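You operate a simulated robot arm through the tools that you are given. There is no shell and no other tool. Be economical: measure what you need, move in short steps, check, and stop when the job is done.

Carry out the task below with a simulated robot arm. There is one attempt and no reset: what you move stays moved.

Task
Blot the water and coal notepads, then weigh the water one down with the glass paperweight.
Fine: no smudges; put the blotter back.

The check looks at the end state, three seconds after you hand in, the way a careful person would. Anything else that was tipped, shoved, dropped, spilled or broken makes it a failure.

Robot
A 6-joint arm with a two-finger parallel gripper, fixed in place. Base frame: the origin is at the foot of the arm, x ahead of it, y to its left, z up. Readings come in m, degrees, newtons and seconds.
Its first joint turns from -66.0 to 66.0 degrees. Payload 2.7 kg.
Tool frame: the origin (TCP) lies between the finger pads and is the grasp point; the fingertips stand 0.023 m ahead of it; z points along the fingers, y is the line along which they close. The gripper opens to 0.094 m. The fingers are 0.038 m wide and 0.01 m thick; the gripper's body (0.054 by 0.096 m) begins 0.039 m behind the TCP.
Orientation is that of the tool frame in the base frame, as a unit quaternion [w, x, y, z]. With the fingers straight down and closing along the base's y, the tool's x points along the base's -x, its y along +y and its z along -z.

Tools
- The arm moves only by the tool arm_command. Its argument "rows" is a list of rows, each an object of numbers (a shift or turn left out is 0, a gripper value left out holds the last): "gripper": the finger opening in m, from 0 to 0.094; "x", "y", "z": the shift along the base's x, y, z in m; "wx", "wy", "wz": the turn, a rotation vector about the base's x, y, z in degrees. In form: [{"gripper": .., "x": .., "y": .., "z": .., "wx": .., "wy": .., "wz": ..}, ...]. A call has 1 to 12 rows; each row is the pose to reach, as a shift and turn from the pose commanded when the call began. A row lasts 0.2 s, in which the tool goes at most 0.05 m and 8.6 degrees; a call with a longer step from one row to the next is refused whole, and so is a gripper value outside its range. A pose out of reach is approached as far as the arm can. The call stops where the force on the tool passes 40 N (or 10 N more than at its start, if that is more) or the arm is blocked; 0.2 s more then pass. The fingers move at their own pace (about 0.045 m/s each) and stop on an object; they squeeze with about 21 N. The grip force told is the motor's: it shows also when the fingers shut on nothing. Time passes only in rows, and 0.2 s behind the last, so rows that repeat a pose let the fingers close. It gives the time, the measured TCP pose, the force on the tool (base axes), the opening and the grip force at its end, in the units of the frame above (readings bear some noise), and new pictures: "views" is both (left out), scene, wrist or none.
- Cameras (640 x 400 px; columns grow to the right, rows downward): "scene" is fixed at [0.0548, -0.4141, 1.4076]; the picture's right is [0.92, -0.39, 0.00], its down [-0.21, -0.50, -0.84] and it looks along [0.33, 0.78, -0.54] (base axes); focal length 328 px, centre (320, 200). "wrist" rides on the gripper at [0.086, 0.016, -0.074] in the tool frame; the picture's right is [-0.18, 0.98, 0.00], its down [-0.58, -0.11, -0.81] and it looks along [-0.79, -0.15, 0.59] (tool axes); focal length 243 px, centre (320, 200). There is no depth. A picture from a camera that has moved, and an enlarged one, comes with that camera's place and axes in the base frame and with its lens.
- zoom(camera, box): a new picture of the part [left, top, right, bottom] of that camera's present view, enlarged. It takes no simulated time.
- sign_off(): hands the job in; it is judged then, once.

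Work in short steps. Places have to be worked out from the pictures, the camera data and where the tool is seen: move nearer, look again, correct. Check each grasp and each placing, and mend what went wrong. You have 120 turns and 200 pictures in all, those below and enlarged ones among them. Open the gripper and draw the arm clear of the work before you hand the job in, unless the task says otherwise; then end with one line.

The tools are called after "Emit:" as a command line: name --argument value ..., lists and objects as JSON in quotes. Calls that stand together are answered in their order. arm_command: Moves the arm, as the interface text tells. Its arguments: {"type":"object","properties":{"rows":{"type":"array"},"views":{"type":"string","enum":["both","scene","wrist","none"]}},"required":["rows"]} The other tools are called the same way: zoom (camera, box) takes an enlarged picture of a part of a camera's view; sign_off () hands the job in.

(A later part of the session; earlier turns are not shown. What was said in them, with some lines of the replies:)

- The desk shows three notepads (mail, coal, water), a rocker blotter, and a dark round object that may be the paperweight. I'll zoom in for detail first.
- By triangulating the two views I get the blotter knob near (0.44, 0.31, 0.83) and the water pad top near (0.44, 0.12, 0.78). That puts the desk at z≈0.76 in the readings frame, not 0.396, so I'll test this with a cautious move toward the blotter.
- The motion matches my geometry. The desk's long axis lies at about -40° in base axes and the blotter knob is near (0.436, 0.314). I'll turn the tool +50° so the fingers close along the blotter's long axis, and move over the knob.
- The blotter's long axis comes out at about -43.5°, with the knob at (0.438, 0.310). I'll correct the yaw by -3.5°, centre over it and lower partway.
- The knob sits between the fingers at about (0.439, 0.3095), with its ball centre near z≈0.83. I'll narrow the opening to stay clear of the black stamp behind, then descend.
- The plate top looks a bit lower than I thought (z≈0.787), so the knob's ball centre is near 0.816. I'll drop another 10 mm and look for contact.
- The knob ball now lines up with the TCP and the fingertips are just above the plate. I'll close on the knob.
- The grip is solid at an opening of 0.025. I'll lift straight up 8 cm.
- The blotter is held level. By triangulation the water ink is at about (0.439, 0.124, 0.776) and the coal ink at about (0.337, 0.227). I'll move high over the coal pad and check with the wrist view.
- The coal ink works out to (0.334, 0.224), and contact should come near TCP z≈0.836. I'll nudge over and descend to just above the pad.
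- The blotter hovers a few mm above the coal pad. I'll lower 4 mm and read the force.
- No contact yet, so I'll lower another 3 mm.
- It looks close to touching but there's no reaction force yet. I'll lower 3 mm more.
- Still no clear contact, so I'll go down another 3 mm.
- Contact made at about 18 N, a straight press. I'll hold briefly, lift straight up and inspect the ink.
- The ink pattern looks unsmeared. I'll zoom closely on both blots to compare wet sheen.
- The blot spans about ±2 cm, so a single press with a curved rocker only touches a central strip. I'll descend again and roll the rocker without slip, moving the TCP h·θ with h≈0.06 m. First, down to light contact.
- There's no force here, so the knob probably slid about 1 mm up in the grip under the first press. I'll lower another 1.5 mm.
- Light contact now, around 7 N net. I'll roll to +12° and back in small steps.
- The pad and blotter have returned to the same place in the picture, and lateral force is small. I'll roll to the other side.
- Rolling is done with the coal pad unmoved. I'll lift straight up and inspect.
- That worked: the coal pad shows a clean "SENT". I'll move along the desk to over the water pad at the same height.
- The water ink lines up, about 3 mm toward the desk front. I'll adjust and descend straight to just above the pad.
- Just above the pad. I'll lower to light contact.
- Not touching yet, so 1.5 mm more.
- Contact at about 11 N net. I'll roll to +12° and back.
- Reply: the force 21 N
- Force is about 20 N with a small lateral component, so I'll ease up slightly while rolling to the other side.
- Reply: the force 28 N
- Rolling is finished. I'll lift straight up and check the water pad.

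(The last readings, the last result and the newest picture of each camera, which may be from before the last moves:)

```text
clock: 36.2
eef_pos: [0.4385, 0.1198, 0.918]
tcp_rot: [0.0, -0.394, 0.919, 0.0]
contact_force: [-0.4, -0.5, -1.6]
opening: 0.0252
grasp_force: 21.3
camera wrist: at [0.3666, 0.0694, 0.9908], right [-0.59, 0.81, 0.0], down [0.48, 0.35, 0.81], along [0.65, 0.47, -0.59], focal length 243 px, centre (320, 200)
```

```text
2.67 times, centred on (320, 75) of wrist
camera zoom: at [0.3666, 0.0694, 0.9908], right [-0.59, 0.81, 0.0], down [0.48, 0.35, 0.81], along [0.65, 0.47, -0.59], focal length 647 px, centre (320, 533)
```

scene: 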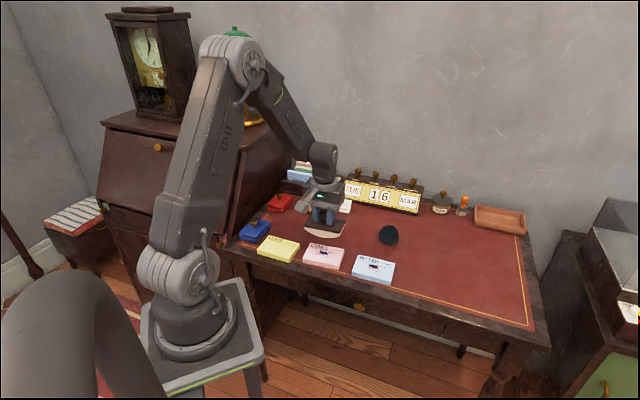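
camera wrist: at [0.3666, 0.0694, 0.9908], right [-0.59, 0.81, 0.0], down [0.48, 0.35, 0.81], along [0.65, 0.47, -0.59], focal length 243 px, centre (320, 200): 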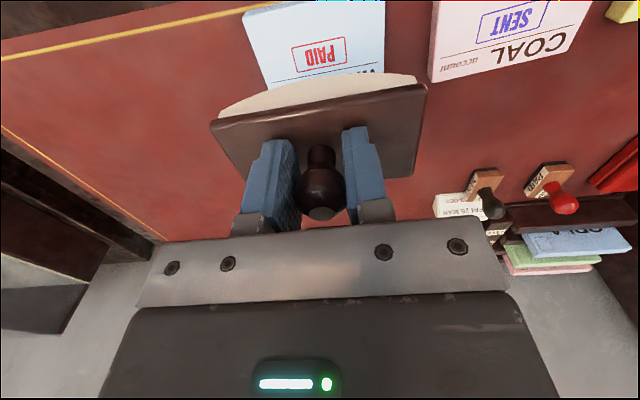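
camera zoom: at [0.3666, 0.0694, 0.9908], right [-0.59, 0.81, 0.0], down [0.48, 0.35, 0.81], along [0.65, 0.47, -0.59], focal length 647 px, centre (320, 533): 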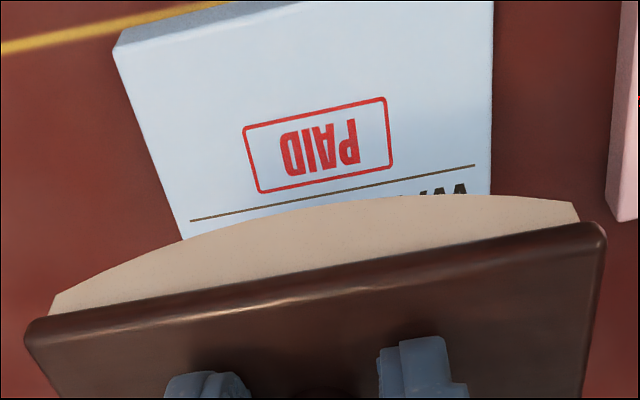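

Both pads read cleanly ("SENT", "PAID"). I'll carry the blotter back over its original spot, commanded (0.4386, 0.3103).

Emit:
arm_command --rows '[{"x": 0.001, "y": 0.025}, {"x": 0.001, "y": 0.06}, {"x": 0.001, "y": 0.1}, {"x": 0.001, "y": 0.14}, {"x": 0.001, "y": 0.17}, {"x": 0.001, "y": 0.191}, {"x": 0.001, "y": 0.191, "z": -0.03}, {"x": 0.001, "y": 0.191, "z": -0.06}, {"x": 0.001, "y": 0.191, "z": -0.085}, {"x": 0.001, "y": 0.191, "z": -0.092}, {"x": 0.001, "y": 0.191, "z": -0.092}]' --views "wrist"

Emit:
zoom --camera "scene" --box '[290, 150, 410, 250]'

```text
clock: 38.6
eef_pos: [0.4407, 0.3105, 0.8261]
tcp_rot: [0.001, -0.394, 0.919, 0.0]
contact_force: [0.6, -0.1, -3.4]
opening: 0.0249
grasp_force: 20.9
camera wrist: at [0.3685, 0.2604, 0.8978], right [-0.59, 0.81, 0.0], down [0.48, 0.35, 0.81], along [0.65, 0.47, -0.59], focal length 243 px, centre (320, 200)
```

wrist: 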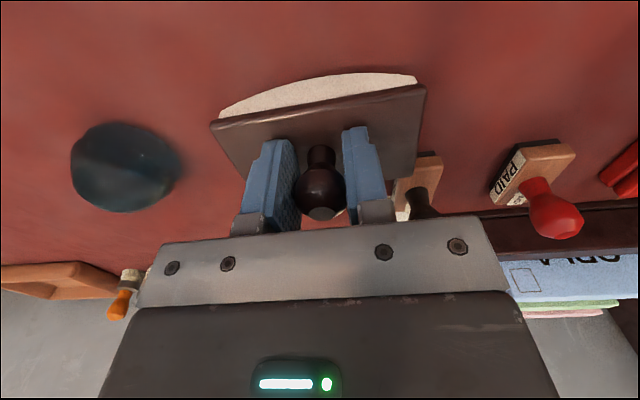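

```text
4.00 times, centred on (350, 200) of scene
camera zoom: at [0.0548, -0.4141, 1.4076], right [0.92, -0.39, 0.0], down [-0.21, -0.5, -0.84], along [0.33, 0.78, -0.54], focal length 1310 px, centre (200, 200)
```

zoom: 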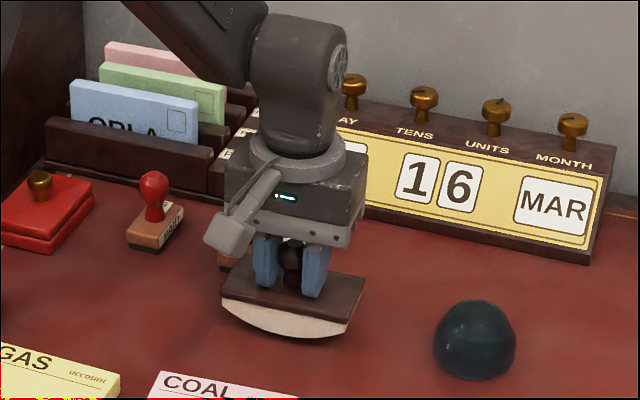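

I'm above the original place. I'll lower gently to touchdown.

Emit:
arm_command --rows '[{"z": -0.003}, {"z": -0.006}, {"z": -0.0085}, {"z": -0.0085}]' --views "none"

```text
clock: 39.6
eef_pos: [0.4398, 0.3098, 0.816]
tcp_rot: [0.0, -0.395, 0.919, 0.0]
contact_force: [-0.1, 0.3, -3.0]
opening: 0.0251
grasp_force: 20.5
```

Emit:
arm_command --rows '[{"z": -0.0008}, {"z": -0.0016}, {"z": -0.0016}]' --views "none"

```text
clock: 40.4
eef_pos: [0.4389, 0.3093, 0.8144]
tcp_rot: [0.0, -0.394, 0.919, 0.0]
contact_force: [-1.5, -0.8, 2.5]
opening: 0.0252
grasp_force: 21.2
```

Touchdown, at about 4–5 N net. I'll open to 0.06 without moving.

Emit:
arm_command --rows '[{"gripper": 0.06}, {"gripper": 0.06}, {"gripper": 0.06}, {"gripper": 0.06}]' --views "wrist"

Emit:
zoom --camera "scene" --box '[310, 180, 380, 245]'

```text
clock: 41.4
eef_pos: [0.4385, 0.3105, 0.8157]
tcp_rot: [0.001, -0.395, 0.919, 0.001]
contact_force: [0.4, 1.1, 3.3]
opening: 0.0599
grasp_force: 0.0
camera wrist: at [0.3686, 0.2596, 0.8881], right [-0.59, 0.81, 0.0], down [0.48, 0.35, 0.81], along [0.65, 0.47, -0.59], focal length 243 px, centre (320, 200)
```

wrist: 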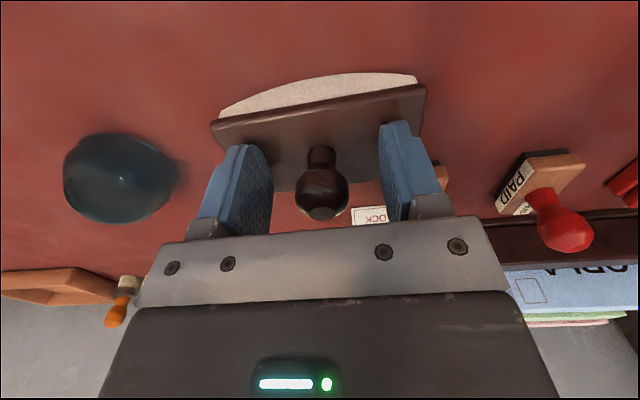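

```text
6.15 times, centred on (345, 212) of scene
camera zoom: at [0.0547, -0.4141, 1.4076], right [0.92, -0.39, 0.0], down [-0.21, -0.5, -0.84], along [0.33, 0.78, -0.54], focal length 2016 px, centre (166, 123)
```

zoom: 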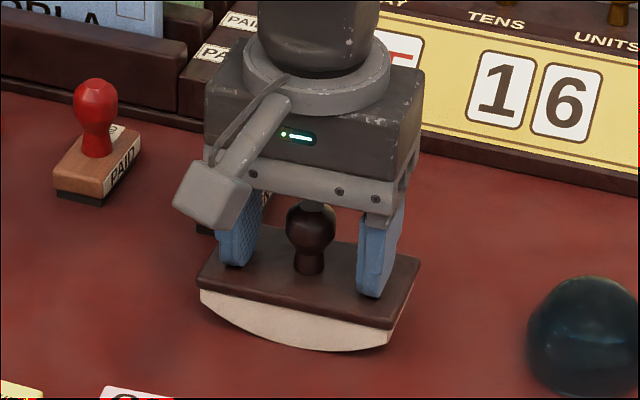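

The blotter is back to within about 2 mm of its original spot. I'll rise straight up, then look at the paperweight.

Emit:
arm_command --rows '[{"z": 0.005}, {"z": 0.02}, {"z": 0.045}, {"z": 0.07}, {"z": 0.1}, {"z": 0.1}]' --views "both"

Emit:
zoom --camera "scene" --box '[310, 190, 430, 290]'

Emit:
zoom --camera "wrist" --box '[80, 0, 440, 200]'

```text
clock: 42.8
eef_pos: [0.441, 0.3086, 0.9148]
tcp_rot: [0.0, -0.395, 0.919, 0.0]
contact_force: [-0.3, 0.5, -0.9]
opening: 0.06
grasp_force: 0.0
camera wrist: at [0.369, 0.2574, 0.9876], right [-0.59, 0.81, 0.0], down [0.48, 0.35, 0.81], along [0.65, 0.47, -0.59], focal length 243 px, centre (320, 200)
```

scene: 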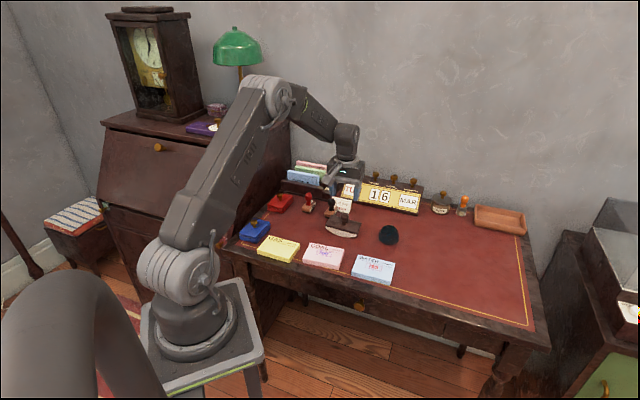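
wrist: 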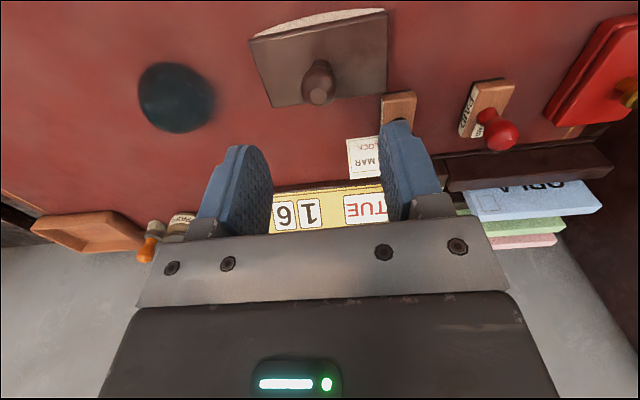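

```text
4.00 times, centred on (370, 240) of scene
camera zoom: at [0.0548, -0.4141, 1.4076], right [0.92, -0.39, 0.0], down [-0.21, -0.5, -0.84], along [0.33, 0.78, -0.54], focal length 1310 px, centre (120, 40)
```

zoom: 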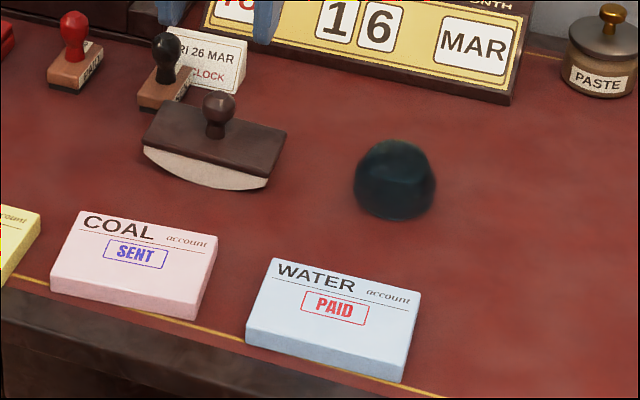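

```text
1.78 times, centred on (260, 100) of wrist
camera zoom: at [0.369, 0.2574, 0.9876], right [-0.59, 0.81, 0.0], down [0.48, 0.35, 0.81], along [0.65, 0.47, -0.59], focal length 431 px, centre (427, 378)
```

zoom: 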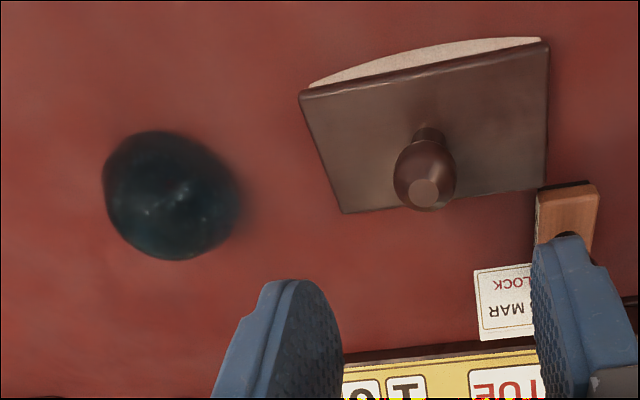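

The paperweight dome is about 0.058 m across, centred near (0.547, 0.223). I'll move over it and open to 0.084.

Emit:
arm_command --rows '[{"gripper": 0.084, "x": 0.02, "y": -0.016}, {"x": 0.045, "y": -0.036}, {"x": 0.07, "y": -0.056}, {"x": 0.09, "y": -0.072}, {"x": 0.108, "y": -0.087}, {"x": 0.108, "y": -0.087, "z": -0.015}, {"x": 0.108, "y": -0.087, "z": -0.015}]' --views "both"

Emit:
zoom --camera "scene" --box '[330, 170, 450, 270]'

```text
clock: 44.4
eef_pos: [0.5484, 0.2236, 0.8989]
tcp_rot: [0.001, -0.395, 0.919, 0.0]
contact_force: [0.5, 0.2, -0.8]
opening: 0.0837
grasp_force: 0.1
camera wrist: at [0.4763, 0.172, 0.973], right [-0.59, 0.81, 0.0], down [0.48, 0.35, 0.81], along [0.65, 0.47, -0.59], focal length 243 px, centre (320, 200)
```

scene: 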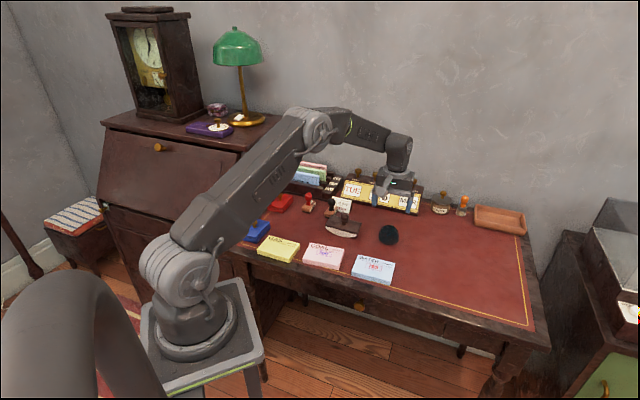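
wrist: 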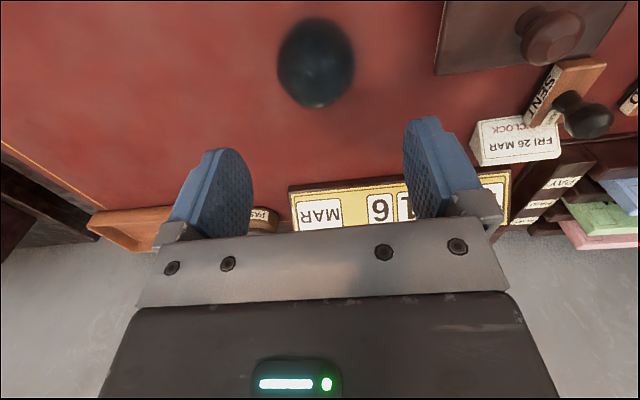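

```text
4.00 times, centred on (390, 220) of scene
camera zoom: at [0.0548, -0.4141, 1.4076], right [0.92, -0.39, 0.0], down [-0.21, -0.5, -0.84], along [0.33, 0.78, -0.54], focal length 1310 px, centre (40, 120)
```

zoom: 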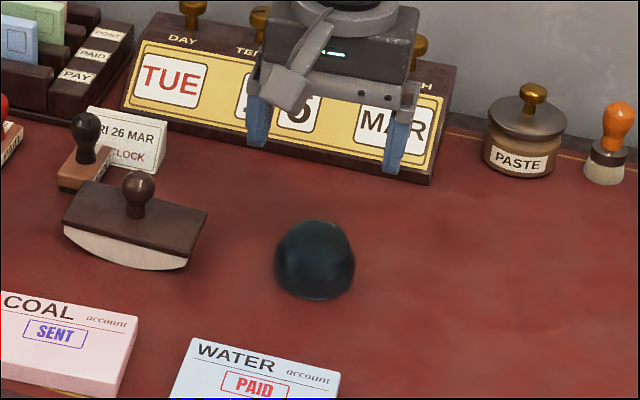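

The dome sits between the fingers at (0.548, 0.220). I'll shift y by -3 mm and descend to z≈0.83 for a check.

Emit:
arm_command --rows '[{"y": -0.003, "z": -0.02}, {"y": -0.003, "z": -0.045}, {"y": -0.003, "z": -0.069}, {"y": -0.003, "z": -0.069}]' --views "wrist"

Emit:
zoom --camera "scene" --box '[340, 185, 430, 260]'

```text
clock: 45.4
eef_pos: [0.5478, 0.2204, 0.8305]
tcp_rot: [0.001, -0.394, 0.919, 0.001]
contact_force: [0.1, -0.2, -0.2]
opening: 0.084
grasp_force: 0.1
camera wrist: at [0.4771, 0.1682, 0.9036], right [-0.59, 0.81, 0.0], down [0.48, 0.35, 0.81], along [0.65, 0.47, -0.59], focal length 243 px, centre (320, 200)
```

wrist: 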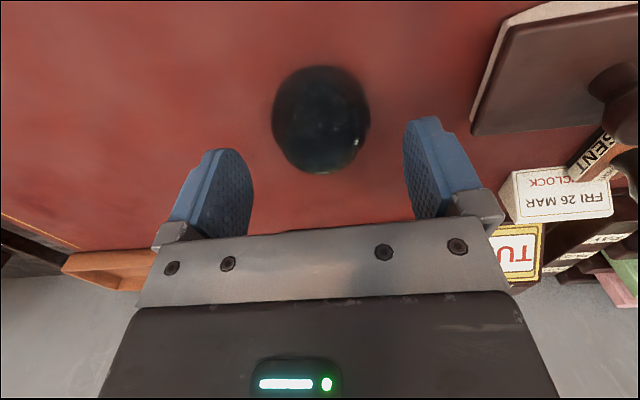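

```text
5.33 times, centred on (385, 222) of scene
camera zoom: at [0.0548, -0.4141, 1.4076], right [0.92, -0.39, 0.0], down [-0.21, -0.5, -0.84], along [0.33, 0.78, -0.54], focal length 1747 px, centre (-27, 80)
```

zoom: 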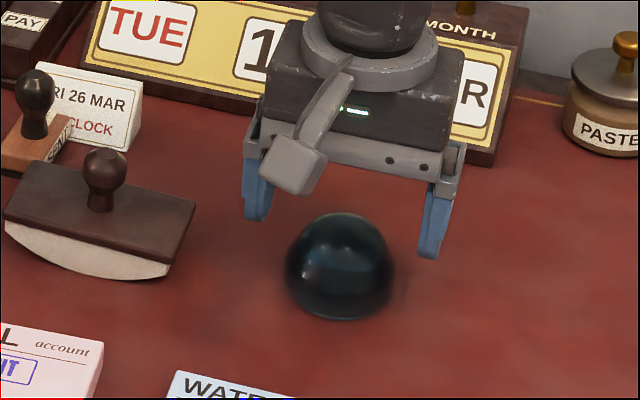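

It's centred, so I'll descend to z≈0.790, keeping the fingertips just above the desk.

Emit:
arm_command --rows '[{"z": -0.012}, {"z": -0.025}, {"z": -0.033}, {"z": -0.039}, {"z": -0.039}]' --views "wrist"

Emit:
zoom --camera "scene" --box '[340, 185, 430, 260]'

```text
clock: 46.6
eef_pos: [0.5482, 0.2205, 0.7913]
tcp_rot: [0.0, -0.394, 0.919, 0.0]
contact_force: [-0.1, -0.1, 0.1]
opening: 0.0843
grasp_force: 0.1
camera wrist: at [0.4766, 0.1692, 0.8649], right [-0.59, 0.81, 0.0], down [0.48, 0.35, 0.81], along [0.65, 0.47, -0.59], focal length 243 px, centre (320, 200)
```

wrist: 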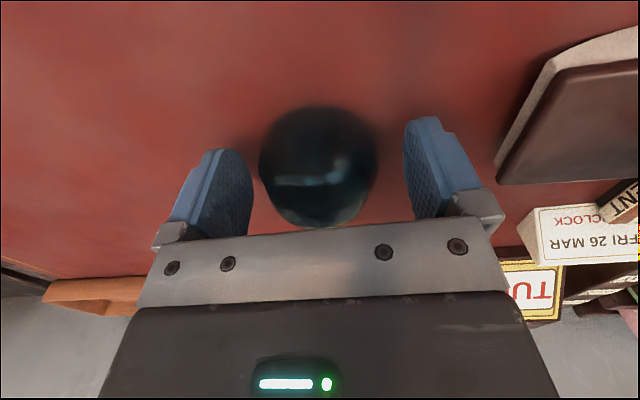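

```text
5.33 times, centred on (385, 222) of scene
camera zoom: at [0.0548, -0.4141, 1.4076], right [0.92, -0.39, 0.0], down [-0.21, -0.5, -0.84], along [0.33, 0.78, -0.54], focal length 1747 px, centre (-27, 80)
```

zoom: 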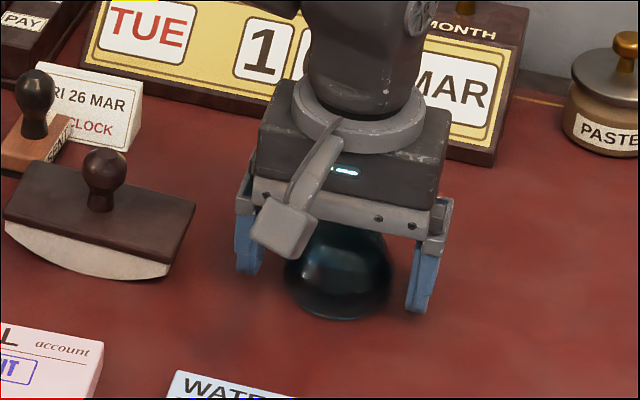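

Aligned. I'll lower 3 mm more to catch the widest part, then close.

Emit:
arm_command --rows '[{"z": -0.003}, {"z": -0.003}, {"z": -0.003, "gripper": 0.0}, {"z": -0.003}, {"z": -0.003}, {"z": -0.003}, {"z": -0.003}]' --views "wrist"

Emit:
zoom --camera "scene" --box '[340, 185, 430, 260]'

```text
clock: 48.2
eef_pos: [0.5473, 0.2212, 0.7913]
tcp_rot: [0.0, -0.395, 0.919, 0.0]
contact_force: [0.0, 0.3, 0.1]
opening: 0.0607
grasp_force: 20.9
camera wrist: at [0.4766, 0.1693, 0.8626], right [-0.59, 0.81, 0.0], down [0.48, 0.35, 0.81], along [0.65, 0.47, -0.59], focal length 243 px, centre (320, 200)
```

wrist: 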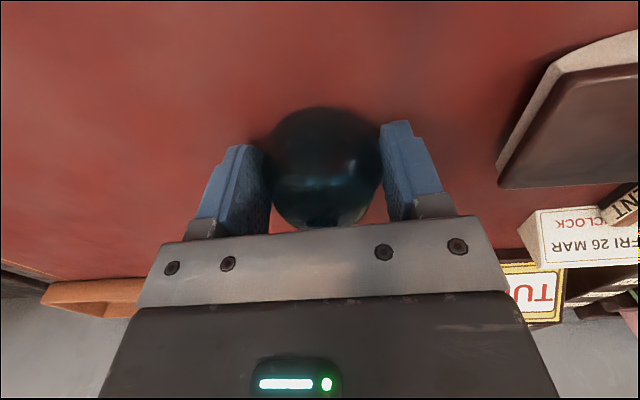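

```text
5.33 times, centred on (385, 222) of scene
camera zoom: at [0.0548, -0.4141, 1.4076], right [0.92, -0.39, 0.0], down [-0.21, -0.5, -0.84], along [0.33, 0.78, -0.54], focal length 1747 px, centre (-27, 80)
```

zoom: 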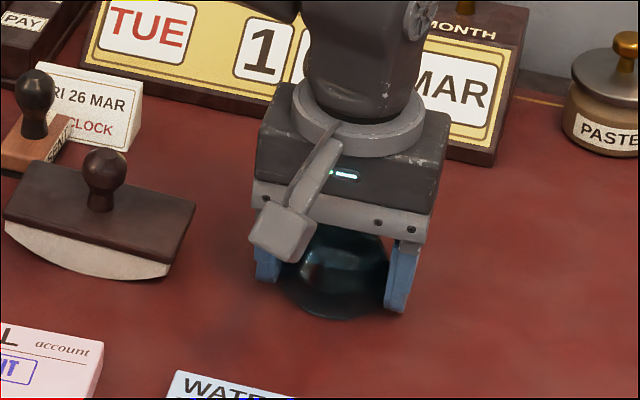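

Gripped at 0.0607. I'll lift a little and check that it holds.

Emit:
arm_command --rows '[{"z": 0.004}, {"z": 0.01}, {"z": 0.018}, {"z": 0.025}, {"z": 0.025}]' --views "wrist"

Emit:
zoom --camera "scene" --box '[340, 185, 430, 260]'

```text
clock: 49.4
eef_pos: [0.5477, 0.2195, 0.8144]
tcp_rot: [0.0, -0.395, 0.919, 0.0]
contact_force: [0.2, 0.8, -2.6]
opening: 0.0609
grasp_force: 21.6
camera wrist: at [0.4766, 0.1691, 0.887], right [-0.59, 0.81, 0.0], down [0.48, 0.35, 0.81], along [0.65, 0.47, -0.59], focal length 243 px, centre (320, 200)
```

wrist: 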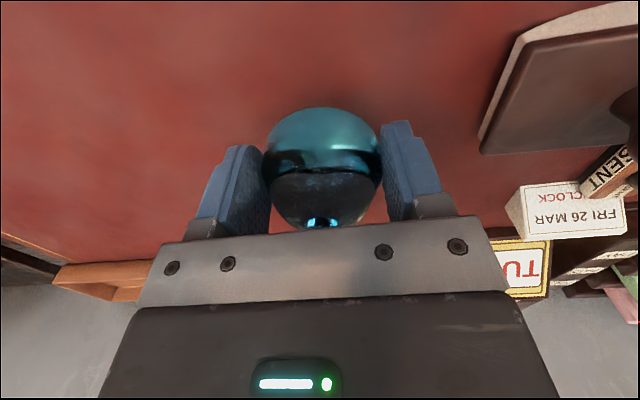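

```text
5.33 times, centred on (385, 222) of scene
camera zoom: at [0.0548, -0.4141, 1.4076], right [0.92, -0.39, 0.0], down [-0.21, -0.5, -0.84], along [0.33, 0.78, -0.54], focal length 1747 px, centre (-27, 80)
```

zoom: 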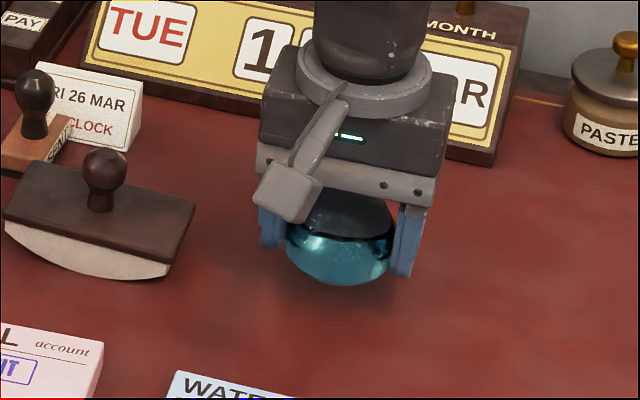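

The paperweight is held securely. I'll raise it and carry it over the centre of the water pad, about (0.4365, 0.118).

Emit:
arm_command --rows '[{"z": 0.025}, {"z": 0.05}, {"x": -0.02, "y": -0.019, "z": 0.06}, {"x": -0.045, "y": -0.042, "z": 0.06}, {"x": -0.07, "y": -0.065, "z": 0.06}, {"x": -0.095, "y": -0.088, "z": 0.06}, {"x": -0.11, "y": -0.1025, "z": 0.06}, {"x": -0.11, "y": -0.1025, "z": 0.06}]' --views "wrist"

Emit:
zoom --camera "scene" --box '[310, 190, 430, 290]'

```text
clock: 51.2
eef_pos: [0.4386, 0.1182, 0.8743]
tcp_rot: [0.001, -0.394, 0.919, 0.001]
contact_force: [-0.1, 0.2, -3.0]
opening: 0.0609
grasp_force: 20.9
camera wrist: at [0.3675, 0.0667, 0.9474], right [-0.59, 0.81, 0.0], down [0.48, 0.35, 0.81], along [0.65, 0.47, -0.59], focal length 243 px, centre (320, 200)
```

wrist: 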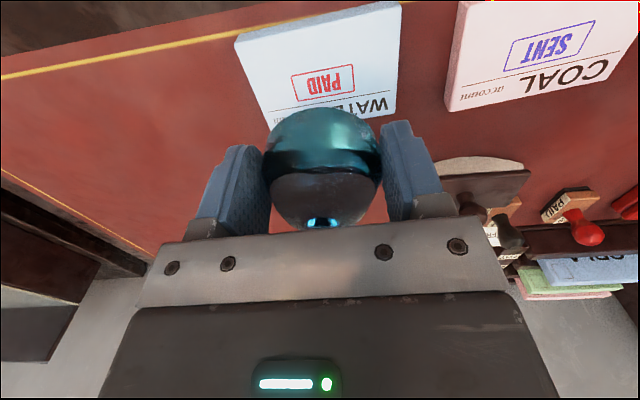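

```text
4.00 times, centred on (370, 240) of scene
camera zoom: at [0.0548, -0.4141, 1.4076], right [0.92, -0.39, 0.0], down [-0.21, -0.5, -0.84], along [0.33, 0.78, -0.54], focal length 1310 px, centre (120, 40)
```

zoom: 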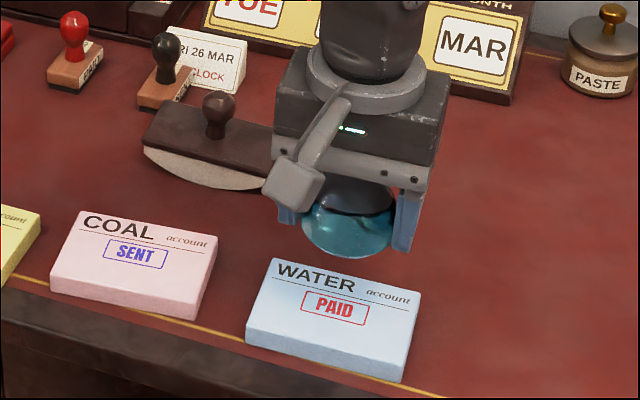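

The tool is over the pad centre. I'll descend to about 5 mm above the expected touchdown (z≈0.806).

Emit:
arm_command --rows '[{"z": -0.02}, {"z": -0.04}, {"z": -0.055}, {"z": -0.063}, {"z": -0.063}]' --views "wrist"

Emit:
zoom --camera "scene" --box '[330, 220, 420, 290]'

```text
clock: 52.4
eef_pos: [0.4382, 0.1193, 0.8106]
tcp_rot: [0.0, -0.395, 0.919, 0.0]
contact_force: [0.0, 0.0, -3.3]
opening: 0.0605
grasp_force: 21.0
camera wrist: at [0.3673, 0.0683, 0.884], right [-0.59, 0.81, 0.0], down [0.48, 0.35, 0.81], along [0.65, 0.47, -0.59], focal length 243 px, centre (320, 200)
```

wrist: 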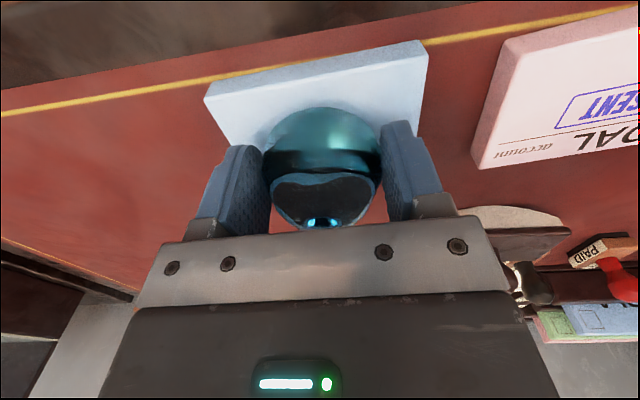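

```text
5.71 times, centred on (375, 255) of scene
camera zoom: at [0.0548, -0.4141, 1.4076], right [0.92, -0.39, 0.0], down [-0.21, -0.5, -0.84], along [0.33, 0.78, -0.54], focal length 1872 px, centre (6, -114)
```

zoom: 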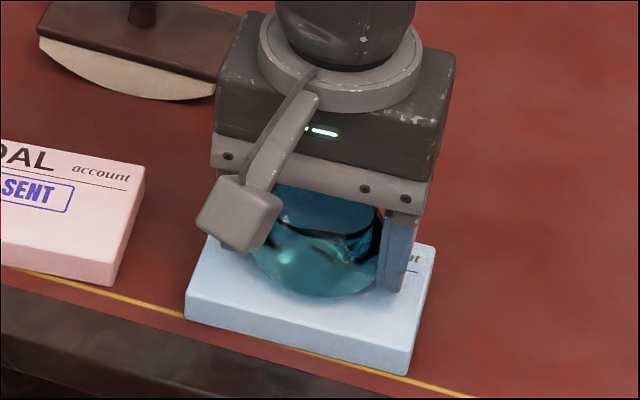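

Well centred and just above the pad. I'll lower 3.5 mm and check the force.

Emit:
arm_command --rows '[{"z": -0.0015}, {"z": -0.0035}, {"z": -0.0035}]' --views "none"

```text
clock: 53.2
eef_pos: [0.437, 0.1203, 0.8071]
tcp_rot: [0.001, -0.395, 0.919, 0.001]
contact_force: [0.1, -1.1, -1.9]
opening: 0.0607
grasp_force: 20.7
```

Emit:
arm_command --rows '[{"z": -0.001}, {"z": -0.002}, {"z": -0.002}]' --views "none"

```text
clock: 54.0
eef_pos: [0.4383, 0.1188, 0.807]
tcp_rot: [0.003, -0.395, 0.919, 0.001]
contact_force: [-3.5, 1.6, 14.3]
opening: 0.0608
grasp_force: 20.8
```

Touchdown. I'll back off 1 mm to relieve the press, then open the fingers.

Emit:
arm_command --rows '[{"z": 0.001}, {"z": 0.001}, {"z": 0.001, "gripper": 0.07}, {"z": 0.001, "gripper": 0.084}, {"z": 0.001}, {"z": 0.001}]' --views "wrist"

Emit:
zoom --camera "scene" --box '[330, 220, 420, 290]'

```text
clock: 55.4
eef_pos: [0.4373, 0.1188, 0.8074]
tcp_rot: [0.0, -0.394, 0.919, -0.001]
contact_force: [0.2, 0.2, 0.7]
opening: 0.0839
grasp_force: 0.0
camera wrist: at [0.3666, 0.0676, 0.8799], right [-0.59, 0.81, 0.0], down [0.48, 0.35, 0.81], along [0.65, 0.47, -0.59], focal length 243 px, centre (320, 200)
```

wrist: 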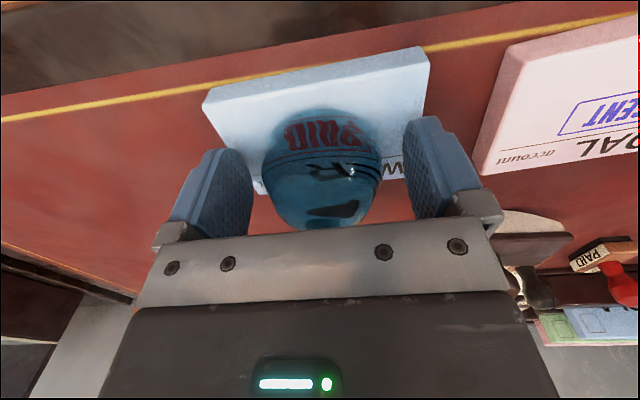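

```text
5.71 times, centred on (375, 255) of scene
camera zoom: at [0.0548, -0.4141, 1.4076], right [0.92, -0.39, 0.0], down [-0.21, -0.5, -0.84], along [0.33, 0.78, -0.54], focal length 1872 px, centre (6, -114)
```

zoom: 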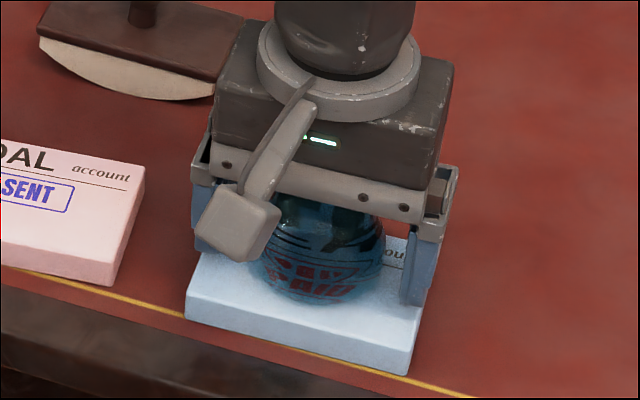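

The paperweight rests on the pad and is released. I'll rise straight up and clear away from the desk.

Emit:
arm_command --rows '[{"z": 0.01}, {"z": 0.03}, {"z": 0.06}, {"z": 0.1}, {"z": 0.14}, {"z": 0.18}, {"z": 0.2, "x": -0.03}, {"z": 0.22, "x": -0.06}, {"z": 0.22, "x": -0.06}]' --views "both"

Emit:
zoom --camera "scene" --box '[220, 150, 420, 290]'

Emit:
zoom --camera "scene" --box '[310, 190, 430, 290]'

```text
clock: 57.4
eef_pos: [0.3768, 0.1161, 1.0276]
tcp_rot: [0.0, -0.394, 0.919, 0.0]
contact_force: [0.4, 0.7, 0.6]
opening: 0.0838
grasp_force: 0.0
camera wrist: at [0.306, 0.0667, 1.0998], right [-0.59, 0.81, 0.0], down [0.48, 0.35, 0.81], along [0.65, 0.47, -0.59], focal length 243 px, centre (320, 200)
```

scene: 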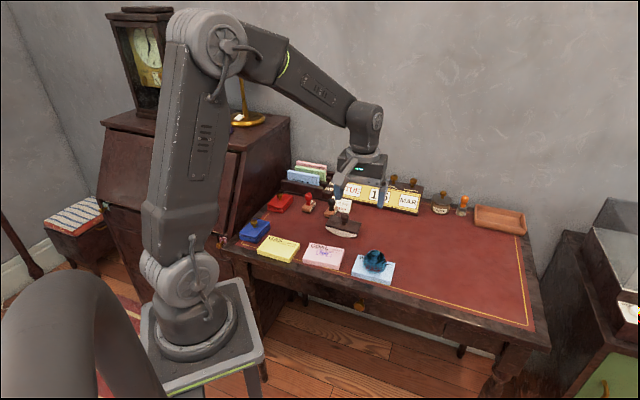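
wrist: 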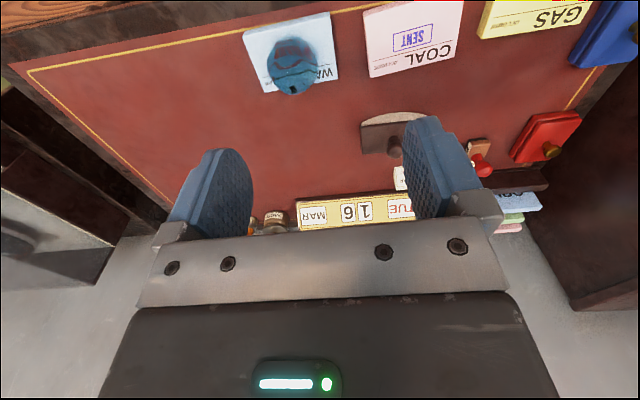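

```text
2.86 times, centred on (320, 220) of scene
camera zoom: at [0.0547, -0.4141, 1.4076], right [0.92, -0.39, 0.0], down [-0.21, -0.5, -0.84], along [0.33, 0.78, -0.54], focal length 936 px, centre (320, 143)
```

zoom: 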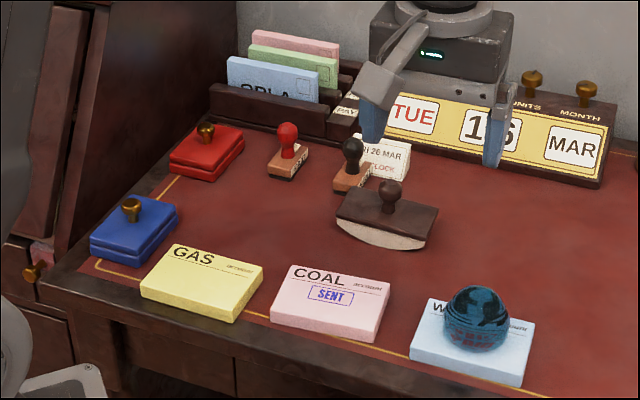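

```text
4.00 times, centred on (370, 240) of scene
camera zoom: at [0.0547, -0.4141, 1.4076], right [0.92, -0.39, 0.0], down [-0.21, -0.5, -0.84], along [0.33, 0.78, -0.54], focal length 1310 px, centre (120, 40)
```

zoom: 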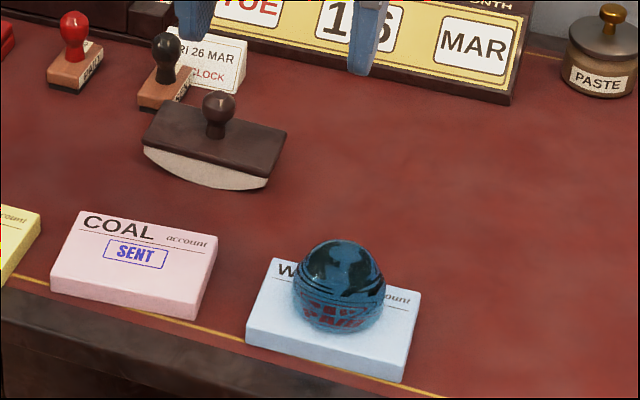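

Both pads are clean and in place, the blotter is back at its original pose, the paperweight sits on the water pad, and the arm is clear with the gripper open. I'll hand in.

Emit:
sign_off

```text
The job is handed in.
```

I blotted the water and coal notepads with no smudges, put the blotter back to within about 2 mm of where it started, and set the glass paperweight on the water pad.
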